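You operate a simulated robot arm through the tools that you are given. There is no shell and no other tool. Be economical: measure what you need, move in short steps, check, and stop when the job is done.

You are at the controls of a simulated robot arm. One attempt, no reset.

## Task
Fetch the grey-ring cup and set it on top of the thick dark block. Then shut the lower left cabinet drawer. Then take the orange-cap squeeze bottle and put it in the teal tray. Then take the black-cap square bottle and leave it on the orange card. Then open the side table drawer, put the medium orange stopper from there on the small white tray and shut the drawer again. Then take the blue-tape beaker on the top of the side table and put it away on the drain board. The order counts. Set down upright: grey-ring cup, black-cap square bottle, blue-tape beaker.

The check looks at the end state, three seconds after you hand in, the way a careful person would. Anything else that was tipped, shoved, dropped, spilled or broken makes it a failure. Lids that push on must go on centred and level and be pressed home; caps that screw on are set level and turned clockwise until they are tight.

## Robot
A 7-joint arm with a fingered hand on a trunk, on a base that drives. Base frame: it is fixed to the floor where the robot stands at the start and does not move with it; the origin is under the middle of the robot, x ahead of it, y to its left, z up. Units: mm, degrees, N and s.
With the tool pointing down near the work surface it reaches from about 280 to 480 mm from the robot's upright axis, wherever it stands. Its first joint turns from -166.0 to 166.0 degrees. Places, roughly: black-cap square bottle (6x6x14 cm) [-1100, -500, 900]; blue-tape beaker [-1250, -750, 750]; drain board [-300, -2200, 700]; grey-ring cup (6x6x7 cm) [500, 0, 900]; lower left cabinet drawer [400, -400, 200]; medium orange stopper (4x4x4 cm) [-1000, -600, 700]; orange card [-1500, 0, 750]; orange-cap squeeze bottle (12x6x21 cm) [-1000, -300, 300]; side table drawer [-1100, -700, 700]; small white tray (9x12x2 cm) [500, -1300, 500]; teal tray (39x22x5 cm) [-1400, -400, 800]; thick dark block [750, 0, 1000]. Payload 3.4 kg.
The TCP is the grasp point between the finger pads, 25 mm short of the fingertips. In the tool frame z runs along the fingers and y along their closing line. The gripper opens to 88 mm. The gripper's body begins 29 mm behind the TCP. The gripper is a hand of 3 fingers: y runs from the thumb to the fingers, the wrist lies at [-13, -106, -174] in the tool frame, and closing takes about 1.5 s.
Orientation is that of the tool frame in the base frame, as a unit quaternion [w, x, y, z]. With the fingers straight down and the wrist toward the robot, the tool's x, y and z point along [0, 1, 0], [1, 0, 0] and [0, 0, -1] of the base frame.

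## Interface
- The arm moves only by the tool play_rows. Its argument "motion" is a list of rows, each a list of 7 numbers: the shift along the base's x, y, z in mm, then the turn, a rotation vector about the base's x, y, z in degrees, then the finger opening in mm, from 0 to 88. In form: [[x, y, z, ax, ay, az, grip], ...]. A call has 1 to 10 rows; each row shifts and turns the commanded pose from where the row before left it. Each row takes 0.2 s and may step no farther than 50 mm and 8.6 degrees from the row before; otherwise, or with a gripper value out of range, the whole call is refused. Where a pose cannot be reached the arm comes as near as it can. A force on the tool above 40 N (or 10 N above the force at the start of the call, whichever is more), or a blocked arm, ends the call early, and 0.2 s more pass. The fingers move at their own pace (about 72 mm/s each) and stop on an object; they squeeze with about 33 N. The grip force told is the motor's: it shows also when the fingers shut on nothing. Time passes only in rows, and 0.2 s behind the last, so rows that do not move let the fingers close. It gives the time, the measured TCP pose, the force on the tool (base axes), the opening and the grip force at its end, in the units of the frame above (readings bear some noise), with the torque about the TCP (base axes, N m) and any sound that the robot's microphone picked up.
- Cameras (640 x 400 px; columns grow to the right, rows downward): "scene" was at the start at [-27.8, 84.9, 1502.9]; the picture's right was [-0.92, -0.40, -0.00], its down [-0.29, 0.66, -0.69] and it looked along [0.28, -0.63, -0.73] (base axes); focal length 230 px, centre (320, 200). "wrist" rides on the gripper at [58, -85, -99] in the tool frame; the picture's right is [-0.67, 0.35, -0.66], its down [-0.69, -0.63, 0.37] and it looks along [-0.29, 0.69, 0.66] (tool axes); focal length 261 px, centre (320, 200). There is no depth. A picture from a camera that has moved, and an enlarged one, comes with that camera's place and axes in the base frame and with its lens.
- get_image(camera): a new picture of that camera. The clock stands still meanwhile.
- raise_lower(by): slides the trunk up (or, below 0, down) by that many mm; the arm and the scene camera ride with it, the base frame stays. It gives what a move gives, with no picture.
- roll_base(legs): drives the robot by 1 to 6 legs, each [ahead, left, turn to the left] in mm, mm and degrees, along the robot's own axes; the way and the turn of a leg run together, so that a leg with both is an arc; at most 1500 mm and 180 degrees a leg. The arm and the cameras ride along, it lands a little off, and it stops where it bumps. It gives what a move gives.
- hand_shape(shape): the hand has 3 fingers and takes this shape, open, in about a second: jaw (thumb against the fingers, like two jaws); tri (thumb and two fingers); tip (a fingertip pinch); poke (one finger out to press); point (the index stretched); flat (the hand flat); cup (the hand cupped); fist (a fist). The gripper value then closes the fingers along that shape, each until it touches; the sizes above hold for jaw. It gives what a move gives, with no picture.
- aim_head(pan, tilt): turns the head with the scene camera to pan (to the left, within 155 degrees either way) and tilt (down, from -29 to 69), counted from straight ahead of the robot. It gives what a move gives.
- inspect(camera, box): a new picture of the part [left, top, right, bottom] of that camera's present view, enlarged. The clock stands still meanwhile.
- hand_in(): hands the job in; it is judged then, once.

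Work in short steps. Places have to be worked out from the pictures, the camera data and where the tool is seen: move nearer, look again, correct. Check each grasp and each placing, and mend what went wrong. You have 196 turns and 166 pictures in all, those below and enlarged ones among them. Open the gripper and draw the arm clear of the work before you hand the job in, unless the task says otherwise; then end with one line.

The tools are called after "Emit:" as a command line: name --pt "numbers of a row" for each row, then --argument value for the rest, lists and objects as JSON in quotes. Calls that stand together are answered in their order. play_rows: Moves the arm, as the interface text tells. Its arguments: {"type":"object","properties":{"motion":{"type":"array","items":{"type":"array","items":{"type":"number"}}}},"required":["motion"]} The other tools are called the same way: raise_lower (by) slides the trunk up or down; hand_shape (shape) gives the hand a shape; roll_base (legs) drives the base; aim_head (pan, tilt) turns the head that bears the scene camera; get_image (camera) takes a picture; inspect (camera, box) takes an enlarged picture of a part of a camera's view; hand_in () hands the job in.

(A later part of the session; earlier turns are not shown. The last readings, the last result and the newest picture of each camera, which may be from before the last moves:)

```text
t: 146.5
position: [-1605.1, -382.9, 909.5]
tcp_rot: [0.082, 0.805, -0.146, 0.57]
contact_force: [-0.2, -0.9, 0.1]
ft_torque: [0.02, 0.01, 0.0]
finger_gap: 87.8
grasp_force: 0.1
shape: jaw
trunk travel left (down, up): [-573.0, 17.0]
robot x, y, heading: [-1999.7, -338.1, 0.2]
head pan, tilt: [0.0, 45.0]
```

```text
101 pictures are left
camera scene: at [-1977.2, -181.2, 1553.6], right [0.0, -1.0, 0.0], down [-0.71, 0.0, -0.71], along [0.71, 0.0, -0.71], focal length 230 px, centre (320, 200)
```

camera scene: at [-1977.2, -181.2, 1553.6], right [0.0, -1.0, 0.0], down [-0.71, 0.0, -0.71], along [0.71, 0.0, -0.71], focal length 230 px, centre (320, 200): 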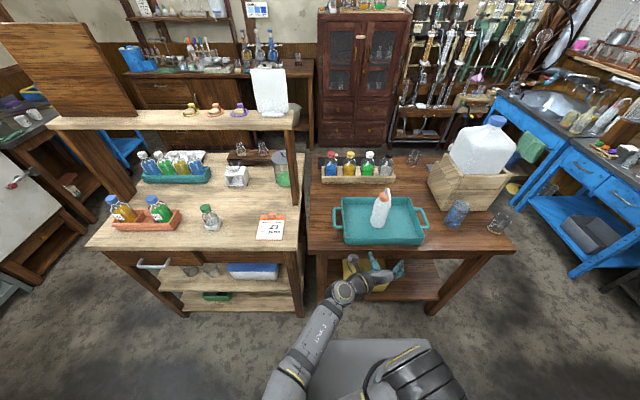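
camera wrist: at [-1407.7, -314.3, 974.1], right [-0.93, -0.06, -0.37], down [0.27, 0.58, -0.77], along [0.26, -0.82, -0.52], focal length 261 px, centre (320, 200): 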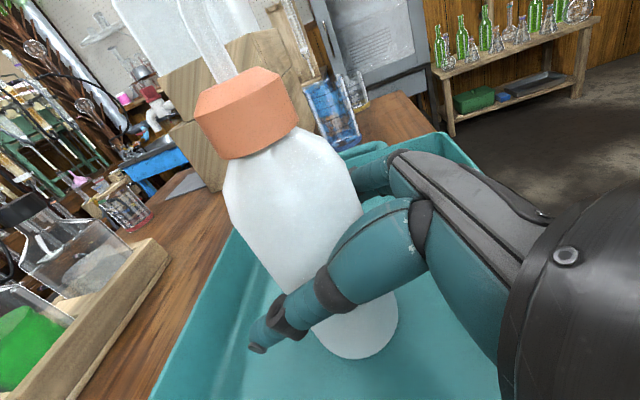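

The bottle stands in the tray. I'll zoom in on it and on the card.

Emit:
inspect --camera "scene" --box '[310, 140, 470, 250]'

Emit:
inspect --camera "scene" --box '[190, 160, 310, 250]'

```text
3.64 times, centred on (390, 195) of scene
camera zoom: at [-1977.2, -181.2, 1553.6], right [0.0, -1.0, 0.0], down [-0.71, 0.0, -0.71], along [0.71, 0.0, -0.71], focal length 837 px, centre (66, 218)
```

zoom: 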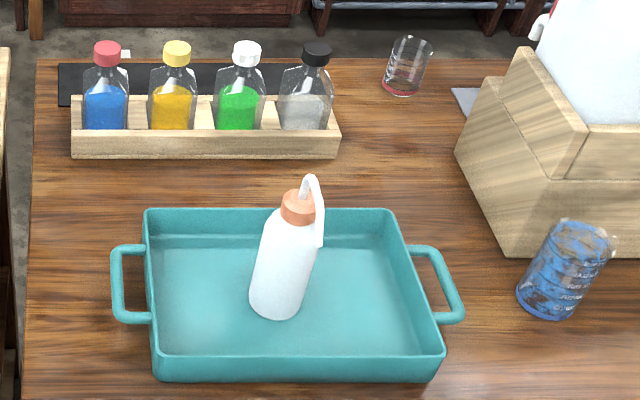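

```text
4.44 times, centred on (250, 205) of scene
camera zoom: at [-1977.2, -181.2, 1553.6], right [0.0, -1.0, 0.0], down [-0.71, 0.0, -0.71], along [0.71, 0.0, -0.71], focal length 1023 px, centre (631, 178)
```

zoom: 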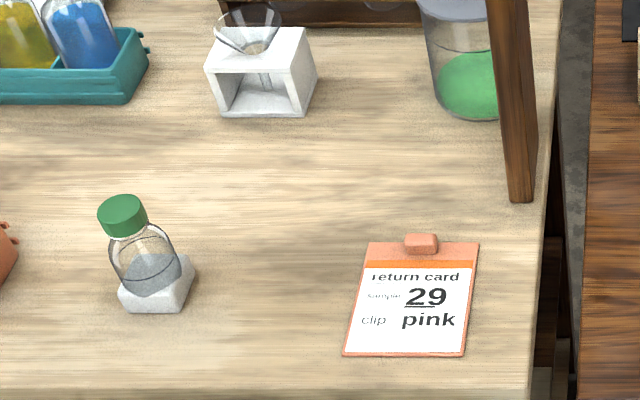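

The card is an orange clipboard on the light table near (-1400,20). The black-cap bottle (at about (-1053,-508)) is only reachable from the front. I'll back away and return the hand to tool-down in free space.

Emit:
roll_base --legs '[[-150, 0, 0]]'

Emit:
play_rows --pt "0 0 10 2.47 7.4 0 88" --pt "0 0 10 2.47 7.4 0 88" --pt "0 0 10 2.47 7.4 0 88" --pt "0 0 10 2.47 7.4 0 88" --pt "0 0 10 2.47 7.4 0 88" --pt "0 0 10 2.47 7.4 0 88" --pt "0 0 10 2.47 7.4 0 88" --pt "0 0 10 2.47 7.4 0 88" --pt "0 0 10 2.47 7.4 0 88" --pt "0 0 0 0 0 0 88"

```text
t: 147.8
position: [-1762.1, -383.6, 910.6]
tcp_rot: [0.081, 0.804, -0.146, 0.571]
contact_force: [0.0, 0.1, 0.3]
ft_torque: [0.01, -0.01, -0.01]
finger_gap: 87.7
grasp_force: 0.1
shape: jaw
trunk travel left (down, up): [-573.0, 17.0]
robot x, y, heading: [-2152.6, -339.9, 0.2]
head pan, tilt: [0.0, 45.0]
```

```text
t: 150.1
position: [-1759.9, -381.9, 1000.6]
tcp_rot: [0.0, 0.984, -0.179, 0.0]
contact_force: [0.2, 0.7, 0.4]
ft_torque: [0.02, -0.04, 0.03]
finger_gap: 87.7
grasp_force: 0.1
shape: jaw
trunk travel left (down, up): [-573.0, 17.0]
robot x, y, heading: [-2153.6, -336.0, -0.0]
head pan, tilt: [0.0, 45.0]
```

Now yaw +110.6° to bring the wrist toward the robot.

Emit:
play_rows --pt "0 0 5 0 0 8.5 88" --pt "0 0 5 0 0 8.5 88" --pt "0 0 5 0 0 8.5 88" --pt "0 0 5 0 0 8.5 88" --pt "0 0 5 0 0 8.5 88" --pt "0 0 5 0 0 8.5 88" --pt "0 0 5 0 0 8.5 88" --pt "0 0 5 0 0 8.5 88" --pt "0 0 5 0 0 8.5 88" --pt "0 0 5 0 0 8.5 88"

Emit:
play_rows --pt "0 0 10 0 0 8.5 88" --pt "0 0 10 0 0 8.5 88" --pt "0 0 10 0 0 8.5 88" --pt "0 0 0 0 0 0 88"

Emit:
roll_base --legs '[[0, -970, 0], [950, 0, 0], [950, 0, 0]]'

```text
t: 152.2
position: [-1760.5, -384.3, 1049.2]
tcp_rot: [-0.001, 0.846, 0.534, 0.001]
contact_force: [-0.1, -1.0, 0.8]
ft_torque: [0.02, -0.02, -0.01]
finger_gap: 87.6
grasp_force: 0.1
shape: jaw
trunk travel left (down, up): [-573.0, 17.0]
robot x, y, heading: [-2148.3, -339.0, 0.3]
head pan, tilt: [0.0, 45.0]
```

```text
t: 153.2
position: [-1761.8, -384.6, 1080.4]
tcp_rot: [-0.001, 0.707, 0.707, 0.0]
contact_force: [0.5, -0.1, 0.5]
ft_torque: [-0.01, 0.02, -0.01]
finger_gap: 87.8
grasp_force: 0.1
shape: jaw
trunk travel left (down, up): [-573.0, 17.0]
robot x, y, heading: [-2152.2, -338.3, 0.2]
head pan, tilt: [0.0, 45.0]
```

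```text
t: 167.3
position: [115.6, -1304.9, 1078.4]
tcp_rot: [-0.001, 0.696, 0.718, 0.001]
contact_force: [0.2, 0.4, -0.2]
ft_torque: [0.0, 0.01, -0.01]
finger_gap: 87.6
grasp_force: 0.1
shape: jaw
trunk travel left (down, up): [-573.0, 17.0]
robot x, y, heading: [-276.2, -1277.4, 1.8]
head pan, tilt: [0.0, 45.0]
```

Now in front of the glassware shelf, a chance to see the small white tray and the drain board on the blue bench.

Emit:
get_image --camera "scene"

Emit:
aim_head --pan -75 --tilt 35

Emit:
get_image --camera "scene"

```text
98 pictures are left
camera scene: at [-260.8, -1114.9, 1553.6], right [0.03, -1.0, 0.0], down [-0.71, -0.02, -0.71], along [0.71, 0.02, -0.71], focal length 230 px, centre (320, 200)
```

scene: 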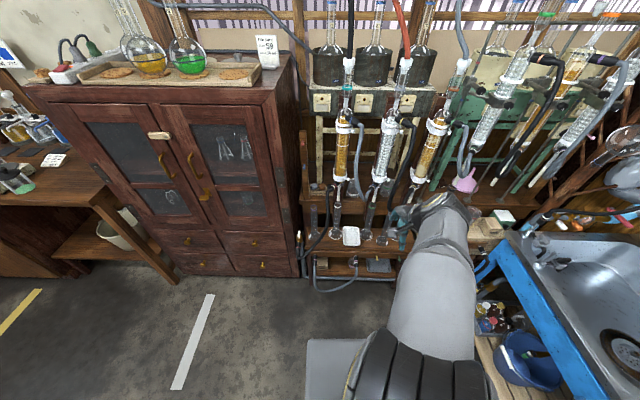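

```text
t: 168.7
position: [114.9, -1305.3, 1079.0]
tcp_rot: [0.0, 0.697, 0.717, 0.0]
contact_force: [-0.7, -0.2, 0.2]
ft_torque: [0.02, 0.0, -0.01]
finger_gap: 87.8
grasp_force: 0.1
shape: jaw
trunk travel left (down, up): [-573.0, 17.0]
robot x, y, heading: [-275.7, -1271.4, 2.0]
head pan, tilt: [-75.0, 35.0]
```

```text
97 pictures are left
camera scene: at [-316.6, -1201.9, 1568.4], right [-0.96, -0.29, 0.0], down [-0.17, 0.55, -0.82], along [0.24, -0.78, -0.57], focal length 230 px, centre (320, 200)
```

scene: 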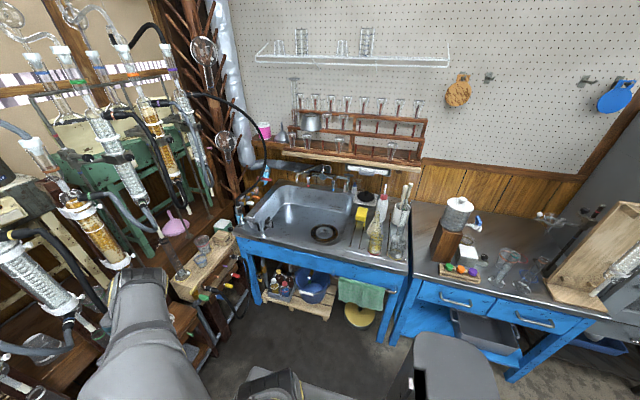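

I'll turn to face the side table from the front and approach.

Emit:
roll_base --legs '[[0, 0, 178], [0, -770, 0]]'

Emit:
aim_head --pan 0 --tilt 40

Emit:
get_image --camera "scene"

```text
t: 180.1
position: [-630.2, -422.4, 1079.7]
tcp_rot: [-0.001, -0.691, 0.723, -0.002]
contact_force: [0.2, 0.4, 0.0]
ft_torque: [-0.01, -0.02, -0.01]
finger_gap: 87.9
grasp_force: 0.0
shape: jaw
trunk travel left (down, up): [-573.0, 17.0]
robot x, y, heading: [-238.3, -486.8, 177.5]
head pan, tilt: [-75.0, 35.0]
```

```text
t: 181.6
position: [-630.5, -422.0, 1079.2]
tcp_rot: [0.0, -0.692, 0.722, 0.0]
contact_force: [0.3, -0.7, 0.3]
ft_torque: [-0.03, 0.03, -0.02]
finger_gap: 87.9
grasp_force: 0.0
shape: jaw
trunk travel left (down, up): [-573.0, 17.0]
robot x, y, heading: [-245.7, -484.4, 177.8]
head pan, tilt: [0.0, 40.0]
```

```text
96 pictures are left
camera scene: at [-273.3, -641.1, 1560.9], right [0.04, 1.0, 0.0], down [0.64, -0.03, -0.77], along [-0.77, 0.03, -0.64], focal length 230 px, centre (320, 200)
```

scene: 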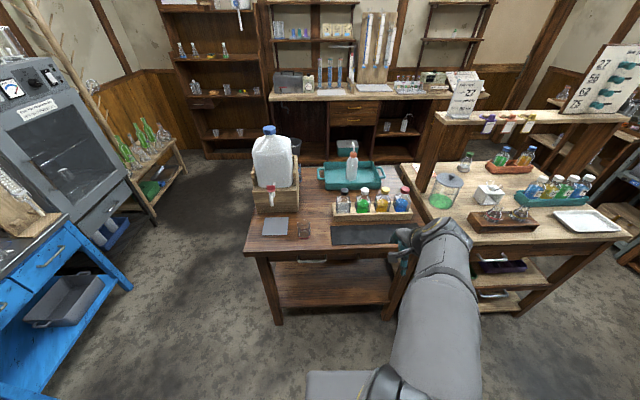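

Drive ahead 385 mm toward the rack.

Emit:
roll_base --legs '[[385, 0, 2.2]]'

Emit:
inspect --camera "scene" --box '[260, 140, 440, 260]'

Emit:
get_image --camera "wrist"

```text
t: 184.1
position: [-1024.0, -432.0, 1080.0]
tcp_rot: [0.0, -0.706, 0.708, -0.001]
contact_force: [-0.8, -0.4, 0.7]
ft_torque: [-0.01, -0.01, 0.02]
finger_gap: 87.9
grasp_force: 0.0
shape: jaw
trunk travel left (down, up): [-573.0, 17.0]
robot x, y, heading: [-631.2, -479.6, -179.7]
head pan, tilt: [0.0, 40.0]
```

```text
3.33 times, centred on (350, 200) of scene
camera zoom: at [-657.4, -635.2, 1560.8], right [0.0, 1.0, 0.0], down [0.64, 0.0, -0.77], along [-0.77, 0.0, -0.64], focal length 767 px, centre (220, 200)
```

zoom: 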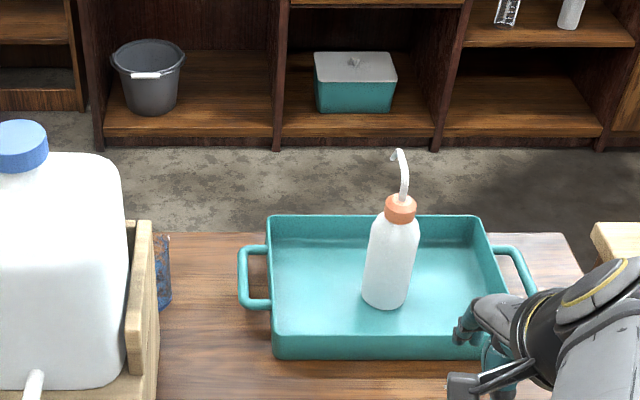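

```text
94 pictures are left
camera wrist: at [-939.3, -490.0, 1179.7], right [-0.35, 0.67, 0.65], down [0.63, 0.68, -0.37], along [-0.69, 0.28, -0.66], focal length 261 px, centre (320, 200)
```

wrist: 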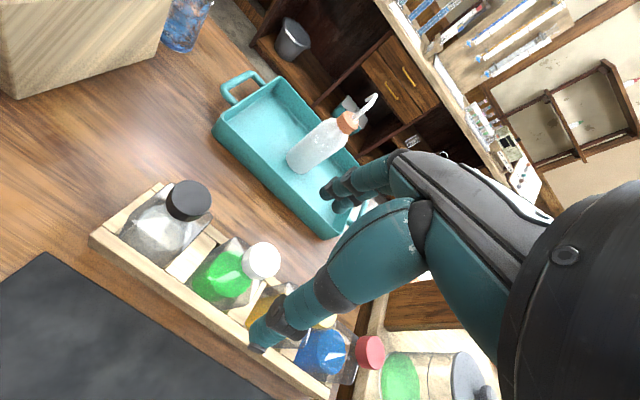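

Triangulated black cap: about (-1063,-504), z≈940. I'll move above it.

Emit:
play_rows --pt "-13 -24 0 0 0 0 88" --pt "-13 -24 0 0 0 0 88" --pt "-13 -24 0 0 0 0 88" --pt "0 0 -45 0 0 0 88" --pt "0 0 0 0 0 0 88"

Emit:
get_image --camera "wrist"

Emit:
aim_head --pan 15 --tilt 55

Emit:
get_image --camera "scene"

```text
t: 185.3
position: [-1059.8, -503.7, 1034.1]
tcp_rot: [-0.001, -0.706, 0.708, 0.0]
contact_force: [0.1, -0.3, 0.1]
ft_torque: [0.03, 0.03, -0.03]
finger_gap: 87.6
grasp_force: 0.1
shape: jaw
trunk travel left (down, up): [-573.0, 17.0]
robot x, y, heading: [-628.9, -477.9, -180.3]
head pan, tilt: [0.0, 40.0]
```

```text
93 pictures are left
camera wrist: at [-974.8, -562.4, 1135.0], right [-0.35, 0.67, 0.65], down [0.63, 0.68, -0.37], along [-0.69, 0.29, -0.66], focal length 261 px, centre (320, 200)
```

wrist: 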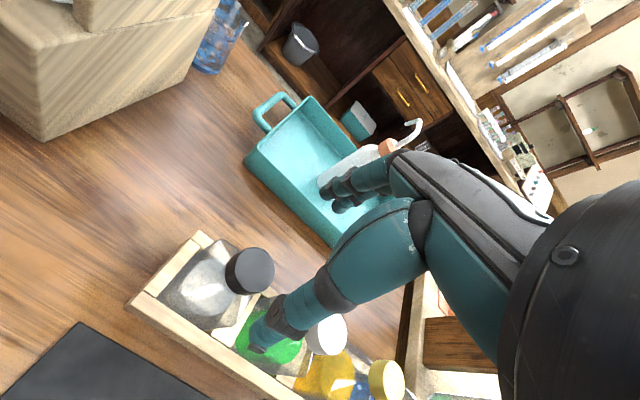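

```text
t: 186.0
position: [-1059.3, -503.8, 1036.1]
tcp_rot: [0.0, -0.706, 0.708, -0.001]
contact_force: [0.1, -0.1, -1.0]
ft_torque: [-0.03, 0.0, -0.04]
finger_gap: 88.1
grasp_force: 0.0
shape: jaw
trunk travel left (down, up): [-573.0, 17.0]
robot x, y, heading: [-633.5, -478.4, -180.0]
head pan, tilt: [15.0, 55.0]
```

```text
92 pictures are left
camera scene: at [-641.4, -653.7, 1540.2], right [-0.26, 0.97, 0.0], down [0.79, 0.21, -0.57], along [-0.55, -0.15, -0.82], focal length 230 px, centre (320, 200)
```

scene: 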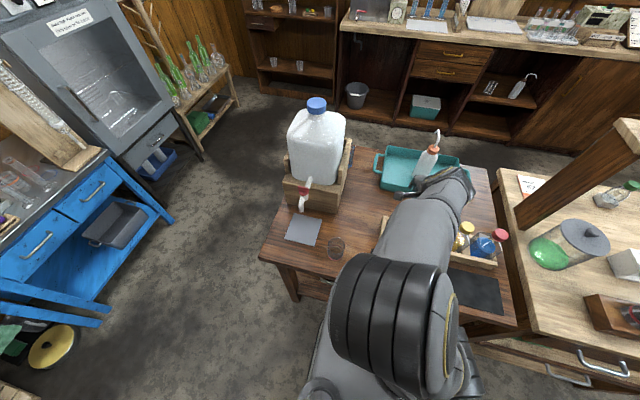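

Aligned within a few mm. Correct and descend so the pads straddle the cap (TCP z≈932).

Emit:
play_rows --pt "-5 2 -30 0 0 0 88" --pt "0 0 -30 0 0 0 88" --pt "0 0 -25 0 0 0 88" --pt "0 0 -17 0 0 0 88" --pt "0 0 0 0 0 0 88"

Emit:
get_image --camera "wrist"

```text
t: 187.2
position: [-1067.0, -503.5, 941.1]
tcp_rot: [-0.001, -0.707, 0.707, -0.001]
contact_force: [-0.2, 0.4, -0.4]
ft_torque: [0.04, 0.02, -0.01]
finger_gap: 87.9
grasp_force: 0.2
shape: jaw
out of reach, approached as far as the arm can: row 3
trunk travel left (down, up): [-573.0, 17.0]
robot x, y, heading: [-631.8, -475.6, -180.0]
head pan, tilt: [15.0, 55.0]
```

```text
91 pictures are left
camera wrist: at [-982.3, -561.1, 1041.7], right [-0.35, 0.67, 0.65], down [0.63, 0.68, -0.37], along [-0.69, 0.29, -0.66], focal length 261 px, centre (320, 200)
```

wrist: 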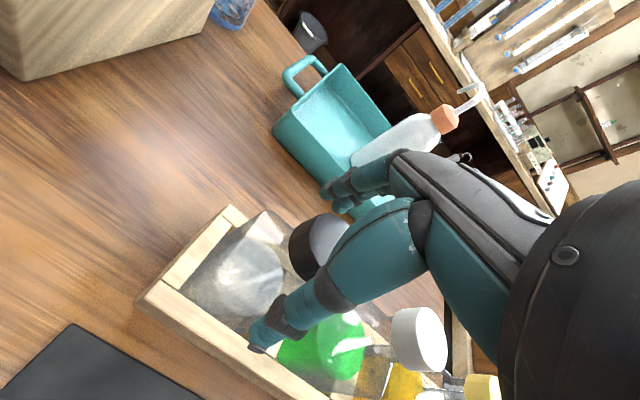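

Cap sits right between the fingers at TCP height. Lower 10 mm more and close.

Emit:
play_rows --pt "0 0 -10 0 0 0 88" --pt "0 0 0 0 0 0 60" --pt "0 0 0 0 0 0 30" --pt "0 0 0 0 0 0 20" --pt "0 0 0 0 0 0 20" --pt "0 0 0 0 0 0 20" --pt "0 0 0 0 0 0 20" --pt "0 0 0 0 0 0 20" --pt "0 0 0 0 0 0 20"

Emit:
get_image --camera "wrist"

```text
t: 189.2
position: [-1067.0, -504.8, 932.1]
tcp_rot: [-0.002, -0.707, 0.708, 0.0]
contact_force: [-2.5, -1.3, 18.5]
ft_torque: [0.01, 0.23, -0.03]
finger_gap: 33.6
grasp_force: 32.3
shape: jaw
trunk travel left (down, up): [-573.0, 17.0]
robot x, y, heading: [-631.8, -474.4, -179.9]
head pan, tilt: [15.0, 55.0]
```

```text
90 pictures are left
camera wrist: at [-982.2, -561.3, 1032.8], right [-0.35, 0.67, 0.65], down [0.63, 0.68, -0.37], along [-0.69, 0.28, -0.66], focal length 261 px, centre (320, 200)
```

wrist: 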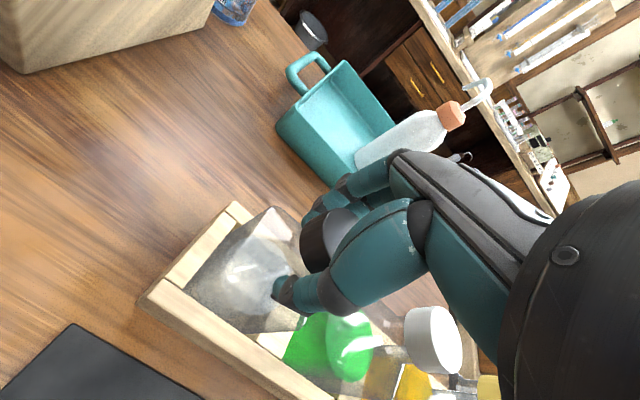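

Gripped at 33.6 mm; fingertips bear on the shoulder. Lift slowly.

Emit:
play_rows --pt "0 0 4 0 0 0 20" --pt "0 0 10 0 0 0 20" --pt "0 0 20 0 0 0 20" --pt "0 0 0 0 0 0 20"

Emit:
get_image --camera "wrist"

```text
t: 190.2
position: [-1068.7, -503.2, 961.8]
tcp_rot: [-0.002, -0.707, 0.707, -0.001]
contact_force: [-0.7, 0.8, -2.5]
ft_torque: [0.0, 0.05, 0.04]
finger_gap: 31.4
grasp_force: 33.1
shape: jaw
out of reach, approached as far as the arm can: row 3
trunk travel left (down, up): [-573.0, 17.0]
robot x, y, heading: [-633.7, -474.7, -180.0]
head pan, tilt: [15.0, 55.0]
```

```text
89 pictures are left
camera wrist: at [-983.4, -560.4, 1062.3], right [-0.35, 0.67, 0.65], down [0.63, 0.68, -0.37], along [-0.7, 0.28, -0.66], focal length 261 px, centre (320, 200)
```

wrist: 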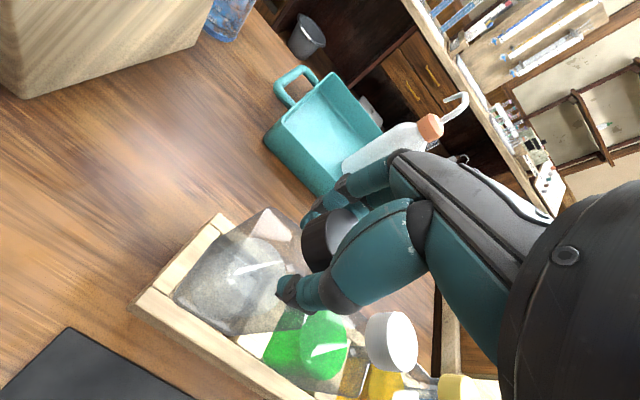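

Lifted; weight 2.5 N. Raise clear, then back the base out.

Emit:
play_rows --pt "0 0 25 0 0 0 20" --pt "0 0 30 0 0 0 20" --pt "0 0 30 0 0 0 20" --pt "0 0 25 0 0 0 20" --pt "0 0 0 0 0 0 20"

Emit:
get_image --camera "wrist"

Emit:
roll_base --legs '[[-390, 0, 0]]'

Emit:
get_image --camera "scene"

```text
t: 191.4
position: [-1067.2, -503.0, 1066.2]
tcp_rot: [-0.001, -0.707, 0.707, -0.001]
contact_force: [-0.1, 0.6, -2.6]
ft_torque: [0.03, 0.0, 0.0]
finger_gap: 26.2
grasp_force: 32.6
shape: jaw
out of reach, approached as far as the arm can: row 1
trunk travel left (down, up): [-573.0, 17.0]
robot x, y, heading: [-632.5, -478.2, -179.8]
head pan, tilt: [15.0, 55.0]
```

```text
88 pictures are left
camera wrist: at [-983.6, -560.4, 1167.2], right [-0.35, 0.67, 0.65], down [0.63, 0.68, -0.37], along [-0.69, 0.28, -0.66], focal length 261 px, centre (320, 200)
```

wrist: 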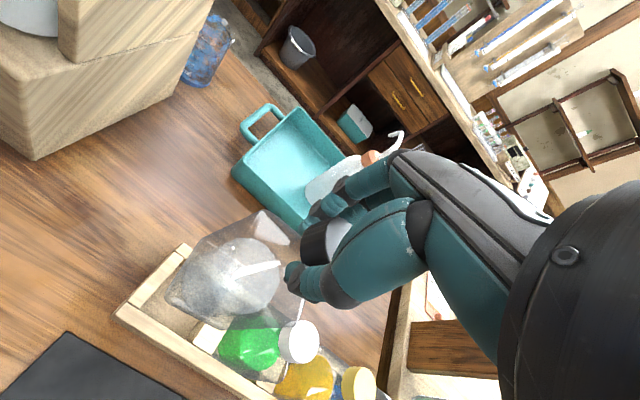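

```text
t: 193.9
position: [-673.5, -500.2, 1065.9]
tcp_rot: [-0.001, -0.705, 0.709, -0.001]
contact_force: [0.4, 0.0, -1.8]
ft_torque: [0.02, 0.07, 0.01]
finger_gap: 25.8
grasp_force: 33.1
shape: jaw
trunk travel left (down, up): [-573.0, 17.0]
robot x, y, heading: [-238.8, -478.4, 180.1]
head pan, tilt: [15.0, 55.0]
```

```text
87 pictures are left
camera scene: at [-247.7, -653.6, 1540.2], right [-0.26, 0.97, 0.0], down [0.79, 0.21, -0.57], along [-0.55, -0.15, -0.82], focal length 230 px, centre (320, 200)
```

scene: 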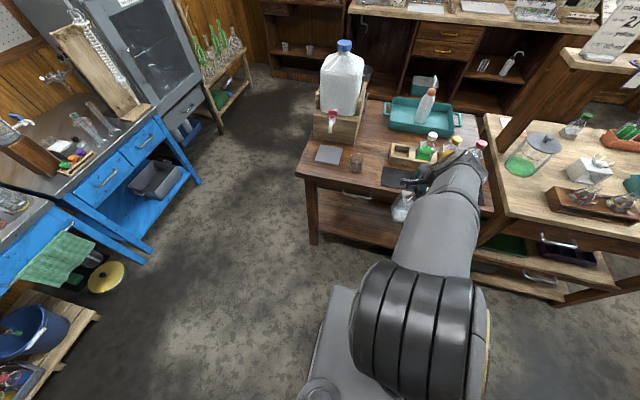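

The gap shrank to 26 mm; let me check how the bottle hangs.

Emit:
inspect --camera "wrist" --box '[140, 160, 400, 340]'

Emit:
inspect --camera "scene" --box '[360, 140, 500, 240]'

```text
2.22 times, centred on (270, 250) of wrist
camera zoom: at [-589.5, -558.7, 1167.1], right [-0.34, 0.67, 0.65], down [0.63, 0.68, -0.37], along [-0.69, 0.29, -0.66], focal length 579 px, centre (431, 89)
```

zoom: 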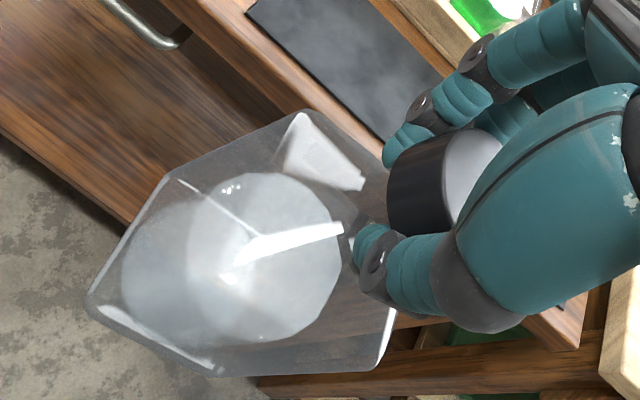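

```text
4.00 times, centred on (430, 190) of scene
camera zoom: at [-247.7, -653.6, 1540.2], right [-0.26, 0.97, 0.0], down [0.79, 0.21, -0.57], along [-0.55, -0.15, -0.82], focal length 921 px, centre (-120, 240)
```

zoom: 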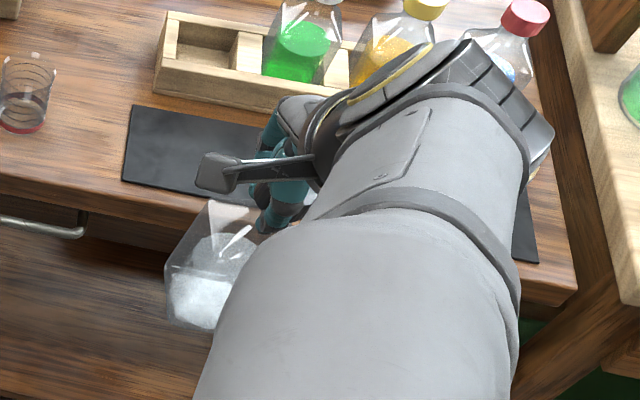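

The fingers hold the neck under the cap and the bottle hangs upright. Drive around the table to its back side.

Emit:
roll_base --legs '[[0, 830, 0], [900, 0, 0], [960, 0, 0], [0, 0, -180]]'

Emit:
aim_head --pan 10 --tilt 45

```text
t: 214.5
position: [-1636.1, -1338.4, 1066.7]
tcp_rot: [-0.001, 0.692, 0.722, 0.001]
contact_force: [1.3, 0.3, -1.7]
ft_torque: [0.0, -0.01, -0.01]
finger_gap: 26.1
grasp_force: 33.0
shape: jaw
trunk travel left (down, up): [-573.0, 17.0]
robot x, y, heading: [-2073.0, -1385.1, 2.7]
head pan, tilt: [15.0, 55.0]
```

```text
t: 215.2
position: [-1635.4, -1338.0, 1066.6]
tcp_rot: [-0.001, 0.692, 0.722, 0.0]
contact_force: [0.2, -0.5, -1.8]
ft_torque: [-0.01, 0.0, -0.01]
finger_gap: 26.1
grasp_force: 32.8
shape: jaw
trunk travel left (down, up): [-573.0, 17.0]
robot x, y, heading: [-2068.8, -1382.4, 3.2]
head pan, tilt: [10.0, 45.0]
```

Emit:
roll_base --legs '[[0, 0, -2.9], [0, 1400, 0]]'

Emit:
get_image --camera "scene"

```text
t: 222.6
position: [-1632.3, 39.5, 1064.6]
tcp_rot: [-0.001, 0.709, 0.706, 0.001]
contact_force: [0.6, 0.9, -2.3]
ft_torque: [-0.04, -0.05, -0.01]
finger_gap: 26.0
grasp_force: 33.4
shape: jaw
trunk travel left (down, up): [-573.0, 17.0]
robot x, y, heading: [-2070.2, 17.7, 0.1]
head pan, tilt: [10.0, 45.0]
```

```text
84 pictures are left
camera scene: at [-2048.5, 188.1, 1553.6], right [0.17, -0.98, 0.0], down [-0.7, -0.12, -0.71], along [0.7, 0.12, -0.71], focal length 230 px, centre (320, 200)
```

scene: 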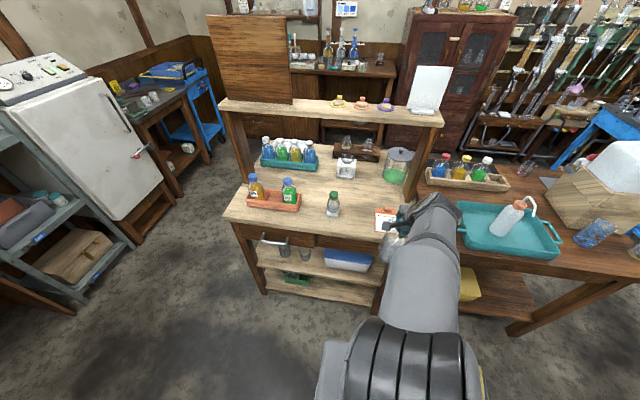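

The card centre works out at about (-1390,20), table height roughly 805. Roll forward 235 mm so the bottle hovers above it.

Emit:
roll_base --legs '[[235, 0, 0]]'

Emit:
get_image --camera "wrist"

Emit:
get_image --camera "scene"

```text
t: 224.4
position: [-1395.9, 41.1, 1065.9]
tcp_rot: [-0.001, 0.709, 0.706, 0.0]
contact_force: [0.4, -0.5, -2.7]
ft_torque: [0.03, -0.03, -0.03]
finger_gap: 26.1
grasp_force: 33.2
shape: jaw
trunk travel left (down, up): [-573.0, 17.0]
robot x, y, heading: [-1831.2, 15.7, 0.3]
head pan, tilt: [10.0, 45.0]
```

```text
83 pictures are left
camera wrist: at [-1481.1, 99.0, 1166.6], right [0.35, -0.67, 0.65], down [-0.63, -0.68, -0.37], along [0.69, -0.29, -0.66], focal length 261 px, centre (320, 200)
```

wrist: 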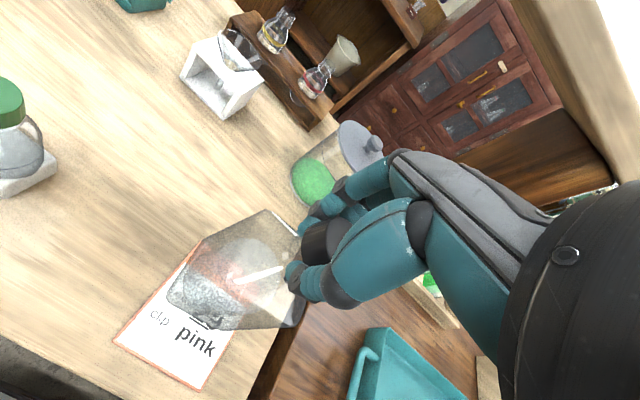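

```text
82 pictures are left
camera scene: at [-1811.4, 188.1, 1553.6], right [0.18, -0.98, 0.0], down [-0.7, -0.12, -0.71], along [0.7, 0.12, -0.71], focal length 230 px, centre (320, 200)
```

scene: 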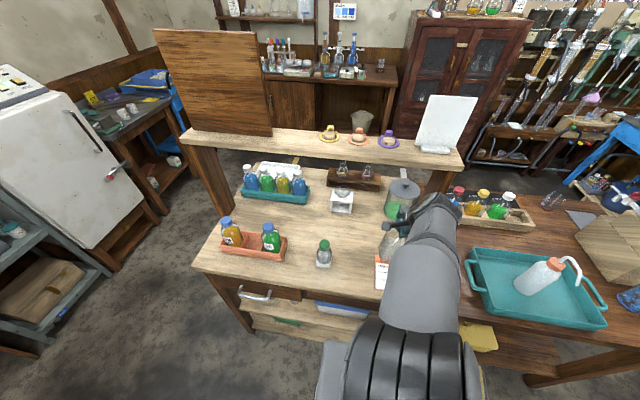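

I'll move over the card's middle and descend to just above it.

Emit:
play_rows --pt "0 -14 -20 0 0 0 20" --pt "0 -13 -25 0 0 0 20" --pt "0 0 -25 0 0 0 20" --pt "0 0 0 0 0 0 20"

Emit:
get_image --camera "wrist"

Emit:
inspect --camera "scene" --box '[340, 190, 460, 300]'

```text
t: 225.4
position: [-1395.7, 14.9, 997.4]
tcp_rot: [-0.002, 0.708, 0.706, 0.0]
contact_force: [-0.4, -0.1, -2.9]
ft_torque: [0.0, -0.01, 0.06]
finger_gap: 25.9
grasp_force: 33.2
shape: jaw
trunk travel left (down, up): [-573.0, 17.0]
robot x, y, heading: [-1833.6, 15.8, -0.1]
head pan, tilt: [10.0, 45.0]
```

```text
81 pictures are left
camera wrist: at [-1481.6, 73.8, 1099.0], right [0.35, -0.67, 0.65], down [-0.63, -0.68, -0.37], along [0.69, -0.29, -0.66], focal length 261 px, centre (320, 200)
```

wrist: 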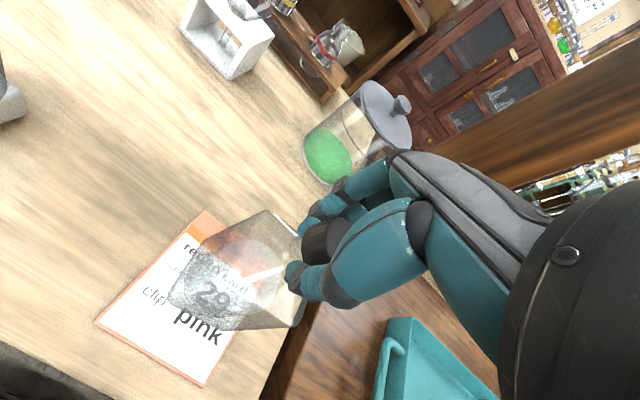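

```text
3.64 times, centred on (400, 245) of scene
camera zoom: at [-1812.3, 188.2, 1553.6], right [0.18, -0.98, 0.0], down [-0.7, -0.12, -0.71], along [0.7, 0.12, -0.71], focal length 837 px, centre (29, 36)
```

zoom: 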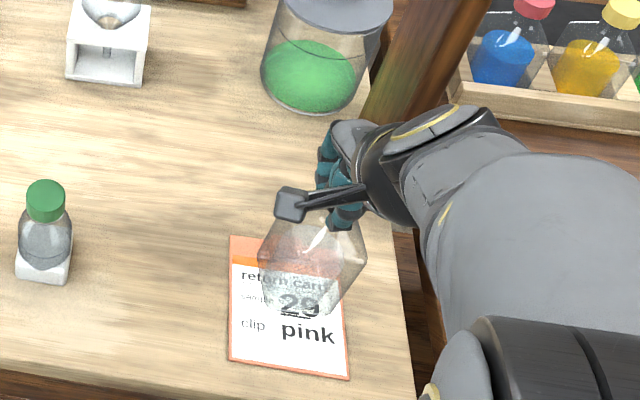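

The card spans x -1455…-1325, y -42…66; the bottle is centred over it. Lowering in small steps to contact.

Emit:
play_rows --pt "0 0 -15 0 0 0 20" --pt "0 0 -10 0 0 0 20" --pt "0 0 -5 0 0 0 20" --pt "0 0 -4 0 0 0 20" --pt "0 0 -4 0 0 0 20" --pt "0 0 0 0 0 0 20"

Emit:
inspect --camera "scene" --box '[350, 210, 430, 290]'

```text
t: 226.8
position: [-1398.3, 15.7, 959.2]
tcp_rot: [-0.001, 0.708, 0.707, 0.001]
contact_force: [-5.7, 3.0, 18.4]
ft_torque: [0.01, 0.17, 0.02]
finger_gap: 27.1
grasp_force: 33.2
shape: jaw
trunk travel left (down, up): [-573.0, 17.0]
robot x, y, heading: [-1835.2, 13.6, -0.1]
head pan, tilt: [10.0, 45.0]
```

```text
5.00 times, centred on (390, 250) of scene
camera zoom: at [-1815.2, 188.7, 1553.8], right [0.18, -0.98, 0.0], down [-0.69, -0.12, -0.71], along [0.7, 0.12, -0.71], focal length 1151 px, centre (-30, -50)
```

zoom: 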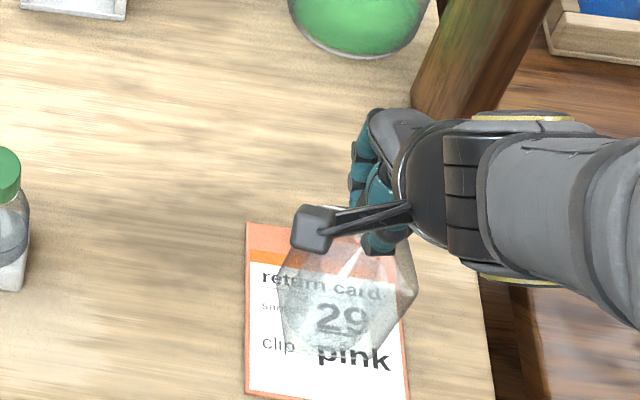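

Contact with 18 N; ease up 1.5 mm and release.

Emit:
play_rows --pt "0 0 1.5 0 0 0 22" --pt "0 0 0 0 0 0 35" --pt "0 0 0 0 0 0 50" --pt "0 0 0 0 0 0 70" --pt "0 0 0 0 0 0 88" --pt "0 0 0 0 0 0 88"

Emit:
get_image --camera "wrist"

```text
t: 228.2
position: [-1397.0, 14.0, 959.9]
tcp_rot: [-0.001, 0.709, 0.706, 0.0]
contact_force: [0.4, 1.4, -0.4]
ft_torque: [-0.02, 0.01, -0.02]
finger_gap: 87.5
grasp_force: 0.1
shape: jaw
trunk travel left (down, up): [-573.0, 17.0]
robot x, y, heading: [-1833.3, 12.9, 0.1]
head pan, tilt: [10.0, 45.0]
```

```text
78 pictures are left
camera wrist: at [-1482.6, 72.8, 1060.8], right [0.35, -0.67, 0.65], down [-0.63, -0.68, -0.37], along [0.69, -0.29, -0.66], focal length 261 px, centre (320, 200)
```

wrist: 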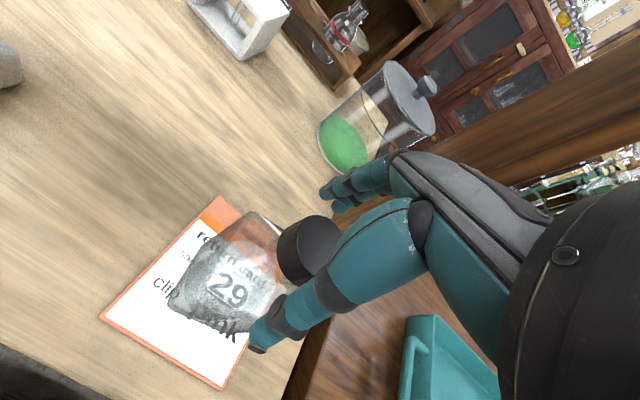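

Standing free. Lift straight up and retreat, then look.

Emit:
play_rows --pt "0 0 20 0 0 0 88" --pt "0 0 30 0 0 0 88" --pt "0 0 30 0 0 0 88" --pt "0 0 30 0 0 0 88" --pt "-40 0 15 0 0 0 88" --pt "-30 0 0 0 0 0 88" --pt "0 0 0 0 0 0 88"

Emit:
roll_base --legs '[[-240, 0, 0]]'

Emit:
aim_head --pan 10 --tilt 40

Emit:
inspect --camera "scene" --box '[300, 130, 480, 260]'

```text
t: 229.8
position: [-1469.5, 19.6, 1063.1]
tcp_rot: [-0.002, 0.709, 0.705, 0.0]
contact_force: [-0.2, -0.3, -0.1]
ft_torque: [0.01, 0.04, 0.01]
finger_gap: 87.7
grasp_force: 0.1
shape: jaw
out of reach, approached as far as the arm can: row 1, 2
trunk travel left (down, up): [-573.0, 17.0]
robot x, y, heading: [-1830.8, 14.5, 0.0]
head pan, tilt: [10.0, 45.0]
```

```text
t: 231.6
position: [-1710.9, 19.0, 1063.7]
tcp_rot: [0.0, 0.71, 0.704, 0.001]
contact_force: [-0.8, -0.8, 0.7]
ft_torque: [0.01, -0.02, 0.03]
finger_gap: 87.9
grasp_force: 0.0
shape: jaw
trunk travel left (down, up): [-573.0, 17.0]
robot x, y, heading: [-2073.0, 13.3, -0.2]
head pan, tilt: [10.0, 45.0]
```

```text
t: 232.2
position: [-1710.3, 18.8, 1062.6]
tcp_rot: [-0.001, 0.71, 0.704, 0.0]
contact_force: [0.0, -0.3, 0.3]
ft_torque: [-0.02, 0.01, 0.0]
finger_gap: 87.6
grasp_force: 0.0
shape: jaw
trunk travel left (down, up): [-573.0, 17.0]
robot x, y, heading: [-2070.6, 9.5, -0.1]
head pan, tilt: [10.0, 40.0]
```

```text
3.08 times, centred on (390, 195) of scene
camera zoom: at [-2049.1, 188.9, 1560.8], right [0.17, -0.99, 0.0], down [-0.63, -0.11, -0.77], along [0.75, 0.13, -0.64], focal length 708 px, centre (105, 215)
```

zoom: 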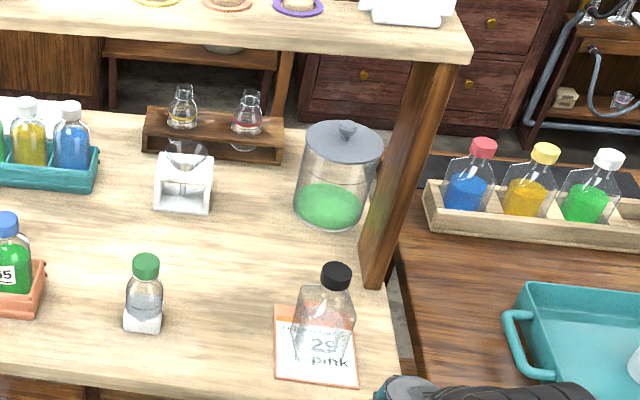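

The bottle stands upright on the card. Next is the side table drawer: drive back around to the front and look at the handle.

Emit:
roll_base --legs '[[0, -1360, 0], [900, 0, 0], [950, 0, 0], [0, 0, 179], [0, -640, 0]]'

Emit:
aim_head --pan 0 --tilt 35

Emit:
get_image --camera "scene"

```text
t: 258.0
position: [-538.8, -716.2, 1063.8]
tcp_rot: [0.0, -0.648, 0.761, -0.001]
contact_force: [-0.2, 0.3, 0.0]
ft_torque: [0.03, 0.03, 0.01]
finger_gap: 87.5
grasp_force: 0.1
shape: jaw
trunk travel left (down, up): [-573.0, 17.0]
robot x, y, heading: [-176.2, -769.7, 170.9]
head pan, tilt: [10.0, 40.0]
```

```text
t: 258.7
position: [-538.8, -716.8, 1063.0]
tcp_rot: [-0.001, -0.648, 0.762, -0.001]
contact_force: [0.6, 0.0, -0.6]
ft_torque: [0.0, 0.0, -0.01]
finger_gap: 87.8
grasp_force: 0.0
shape: jaw
trunk travel left (down, up): [-573.0, 17.0]
robot x, y, heading: [-182.8, -768.6, 171.0]
head pan, tilt: [0.0, 35.0]
```

```text
76 pictures are left
camera scene: at [-232.9, -921.2, 1568.4], right [0.16, 0.99, 0.0], down [0.57, -0.09, -0.82], along [-0.81, 0.13, -0.57], focal length 230 px, centre (320, 200)
```

scene: 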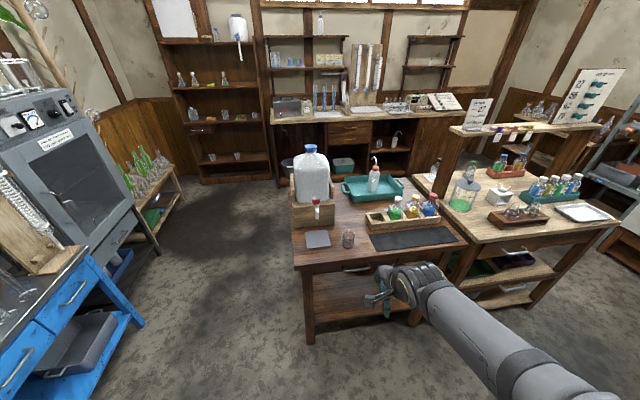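

Correct the heading, shift right a bit, and lower the trunk to handle level.

Emit:
roll_base --legs '[[0, 0, 9], [0, -110, 0]]'

Emit:
raise_lower --by -380

Emit:
get_image --camera "scene"

```text
t: 260.6
position: [-543.5, -663.2, 1063.9]
tcp_rot: [-0.001, -0.707, 0.707, -0.001]
contact_force: [0.3, 0.0, -0.1]
ft_torque: [-0.01, -0.02, -0.01]
finger_gap: 87.7
grasp_force: 0.0
shape: jaw
trunk travel left (down, up): [-573.0, 17.0]
robot x, y, heading: [-180.8, -660.1, -179.8]
head pan, tilt: [0.0, 35.0]
```

```text
t: 264.3
position: [-544.1, -665.0, 683.0]
tcp_rot: [0.001, -0.707, 0.707, -0.001]
contact_force: [0.8, 0.6, 0.4]
ft_torque: [0.0, 0.0, 0.0]
finger_gap: 87.7
grasp_force: 0.1
shape: jaw
trunk travel left (down, up): [-193.0, 397.0]
robot x, y, heading: [-179.2, -656.8, -179.6]
head pan, tilt: [0.0, 35.0]
```

```text
75 pictures are left
camera scene: at [-208.4, -817.1, 1188.4], right [0.0, 1.0, 0.0], down [0.57, 0.0, -0.82], along [-0.82, 0.0, -0.57], focal length 230 px, centre (320, 200)
```

scene: 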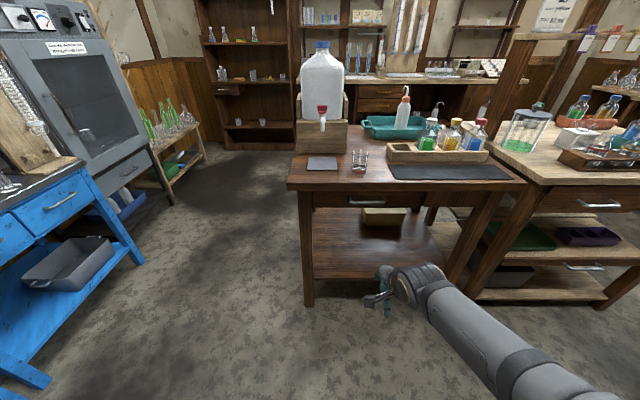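

Now pitch the hand up to horizontal (90° about +y) while reaching out.

Emit:
play_rows --pt "-14 0 4 0 8.2 0 88" --pt "-14 0 4 0 8.2 0 88" --pt "-14 0 4 0 8.2 0 88" --pt "-14 0 4 0 8.2 0 88" --pt "-14 0 4 0 8.2 0 88" --pt "-14 0 4 0 8.2 0 60" --pt "-14 0 4 0 8.2 0 50" --pt "-14 0 4 0 8.2 0 50" --pt "-14 0 4 0 8.2 0 50" --pt "-10 0 4 0 8.2 0 50"

Emit:
play_rows --pt "0 0 2 0 8 0 50" --pt "0 0 0 0 0 0 50"

Emit:
get_image --camera "wrist"

Emit:
get_image --camera "scene"

```text
t: 266.5
position: [-723.2, -662.3, 748.5]
tcp_rot: [0.465, 0.534, -0.533, -0.463]
contact_force: [0.2, 0.0, 0.0]
ft_torque: [0.01, -0.02, -0.01]
finger_gap: 50.3
grasp_force: 0.1
shape: jaw
out of reach, approached as far as the arm can: row 1, 2, 3, 4, 5
trunk travel left (down, up): [-193.0, 397.0]
robot x, y, heading: [-177.7, -657.5, -179.8]
head pan, tilt: [0.0, 35.0]
```

```text
t: 267.1
position: [-724.8, -662.1, 749.7]
tcp_rot: [0.5, 0.5, -0.5, -0.5]
contact_force: [-0.3, 0.2, -0.4]
ft_torque: [-0.03, 0.0, 0.01]
finger_gap: 50.4
grasp_force: 0.1
shape: jaw
trunk travel left (down, up): [-193.0, 397.0]
robot x, y, heading: [-180.0, -660.3, -180.2]
head pan, tilt: [0.0, 35.0]
```

```text
74 pictures are left
camera wrist: at [-625.5, -719.7, 665.6], right [0.65, 0.67, 0.35], down [-0.37, 0.68, -0.63], along [-0.66, 0.28, 0.69], focal length 261 px, centre (320, 200)
```

wrist: 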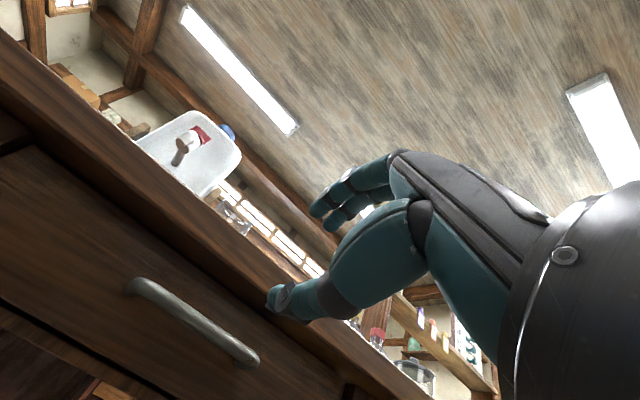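

```text
73 pictures are left
camera scene: at [-208.4, -817.1, 1188.4], right [0.0, 1.0, 0.0], down [0.57, 0.0, -0.82], along [-0.82, 0.0, -0.57], focal length 230 px, centre (320, 200)
```

scene: 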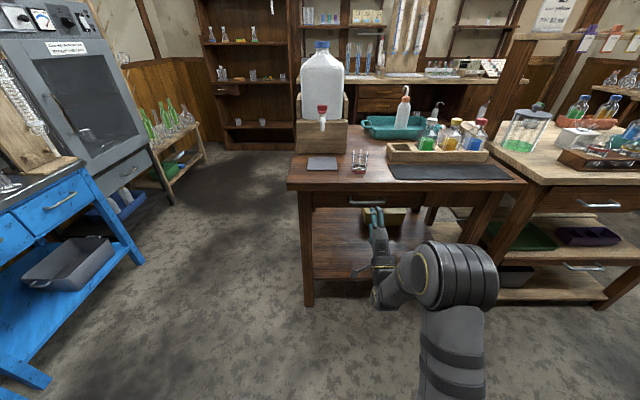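

The handle bar is at about x≈-875, y≈-659, z≈717, with the slab underside at z≈759. I'll set a 36 mm gap, level at z=717, and drive up to just short of it.

Emit:
play_rows --pt "0 2 -17 0 0 0 36" --pt "0 0 -16 0 0 0 36" --pt "0 0 0 0 0 0 36"

Emit:
roll_base --legs '[[100, 0, 0]]'

Emit:
get_image --camera "wrist"

Emit:
inspect --camera "scene" --box '[310, 170, 450, 270]'

```text
t: 267.9
position: [-723.1, -660.5, 716.3]
tcp_rot: [-0.5, -0.5, 0.501, 0.499]
contact_force: [-0.2, -1.0, -0.7]
ft_torque: [0.0, 0.0, 0.01]
finger_gap: 36.6
grasp_force: 0.1
shape: jaw
trunk travel left (down, up): [-193.0, 397.0]
robot x, y, heading: [-183.2, -661.6, -179.7]
head pan, tilt: [0.0, 35.0]
```

```text
t: 269.0
position: [-823.2, -658.8, 715.7]
tcp_rot: [-0.5, -0.5, 0.5, 0.5]
contact_force: [0.4, -0.4, 0.2]
ft_torque: [0.0, -0.02, -0.01]
finger_gap: 36.2
grasp_force: 0.1
shape: jaw
trunk travel left (down, up): [-193.0, 397.0]
robot x, y, heading: [-278.2, -659.7, -180.3]
head pan, tilt: [0.0, 35.0]
```

```text
72 pictures are left
camera wrist: at [-724.3, -716.6, 632.3], right [0.66, 0.67, 0.35], down [-0.36, 0.69, -0.63], along [-0.66, 0.29, 0.69], focal length 261 px, centre (320, 200)
```

wrist: 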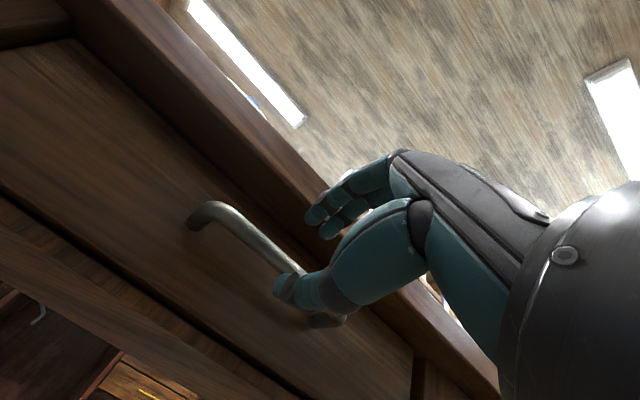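

```text
4.00 times, centred on (380, 220) of scene
camera zoom: at [-309.0, -817.2, 1188.4], right [0.0, 1.0, 0.0], down [0.57, 0.0, -0.82], along [-0.82, 0.0, -0.57], focal length 921 px, centre (80, 120)
```

zoom: 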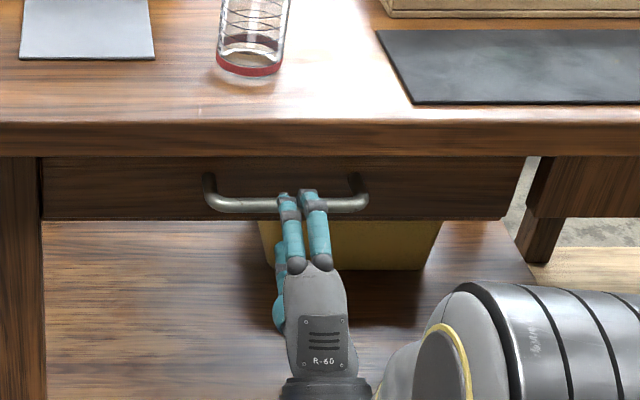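

The bar is at about x=-870, z=712. Lower 4 mm and advance 43 mm so it sits between thumb and fingers.

Emit:
play_rows --pt "-10 0 -4 0 0 0 36" --pt "-15 0 0 0 0 0 36" --pt "-10 0 0 0 0 0 36" --pt "-8 0 0 0 0 0 36" --pt "0 0 0 0 0 0 36"

Emit:
get_image --camera "wrist"

```text
t: 270.2
position: [-866.1, -657.5, 712.8]
tcp_rot: [-0.499, -0.499, 0.501, 0.501]
contact_force: [0.5, 0.0, 0.1]
ft_torque: [-0.01, -0.01, 0.04]
finger_gap: 36.5
grasp_force: 0.0
shape: jaw
trunk travel left (down, up): [-193.0, 397.0]
robot x, y, heading: [-277.9, -661.0, -180.0]
head pan, tilt: [0.0, 35.0]
```

```text
70 pictures are left
camera wrist: at [-767.2, -716.4, 628.6], right [0.66, 0.67, 0.35], down [-0.36, 0.69, -0.63], along [-0.66, 0.29, 0.69], focal length 261 px, centre (320, 200)
```

wrist: 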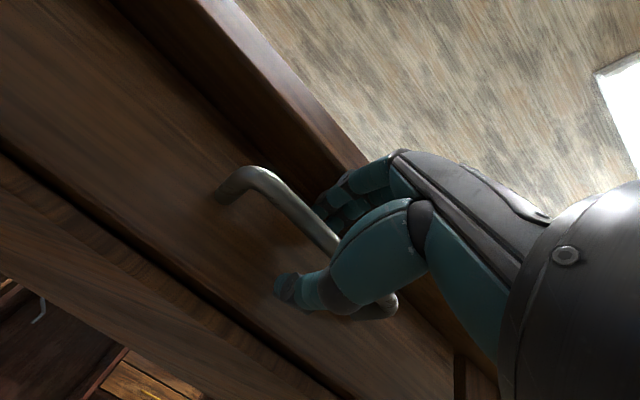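

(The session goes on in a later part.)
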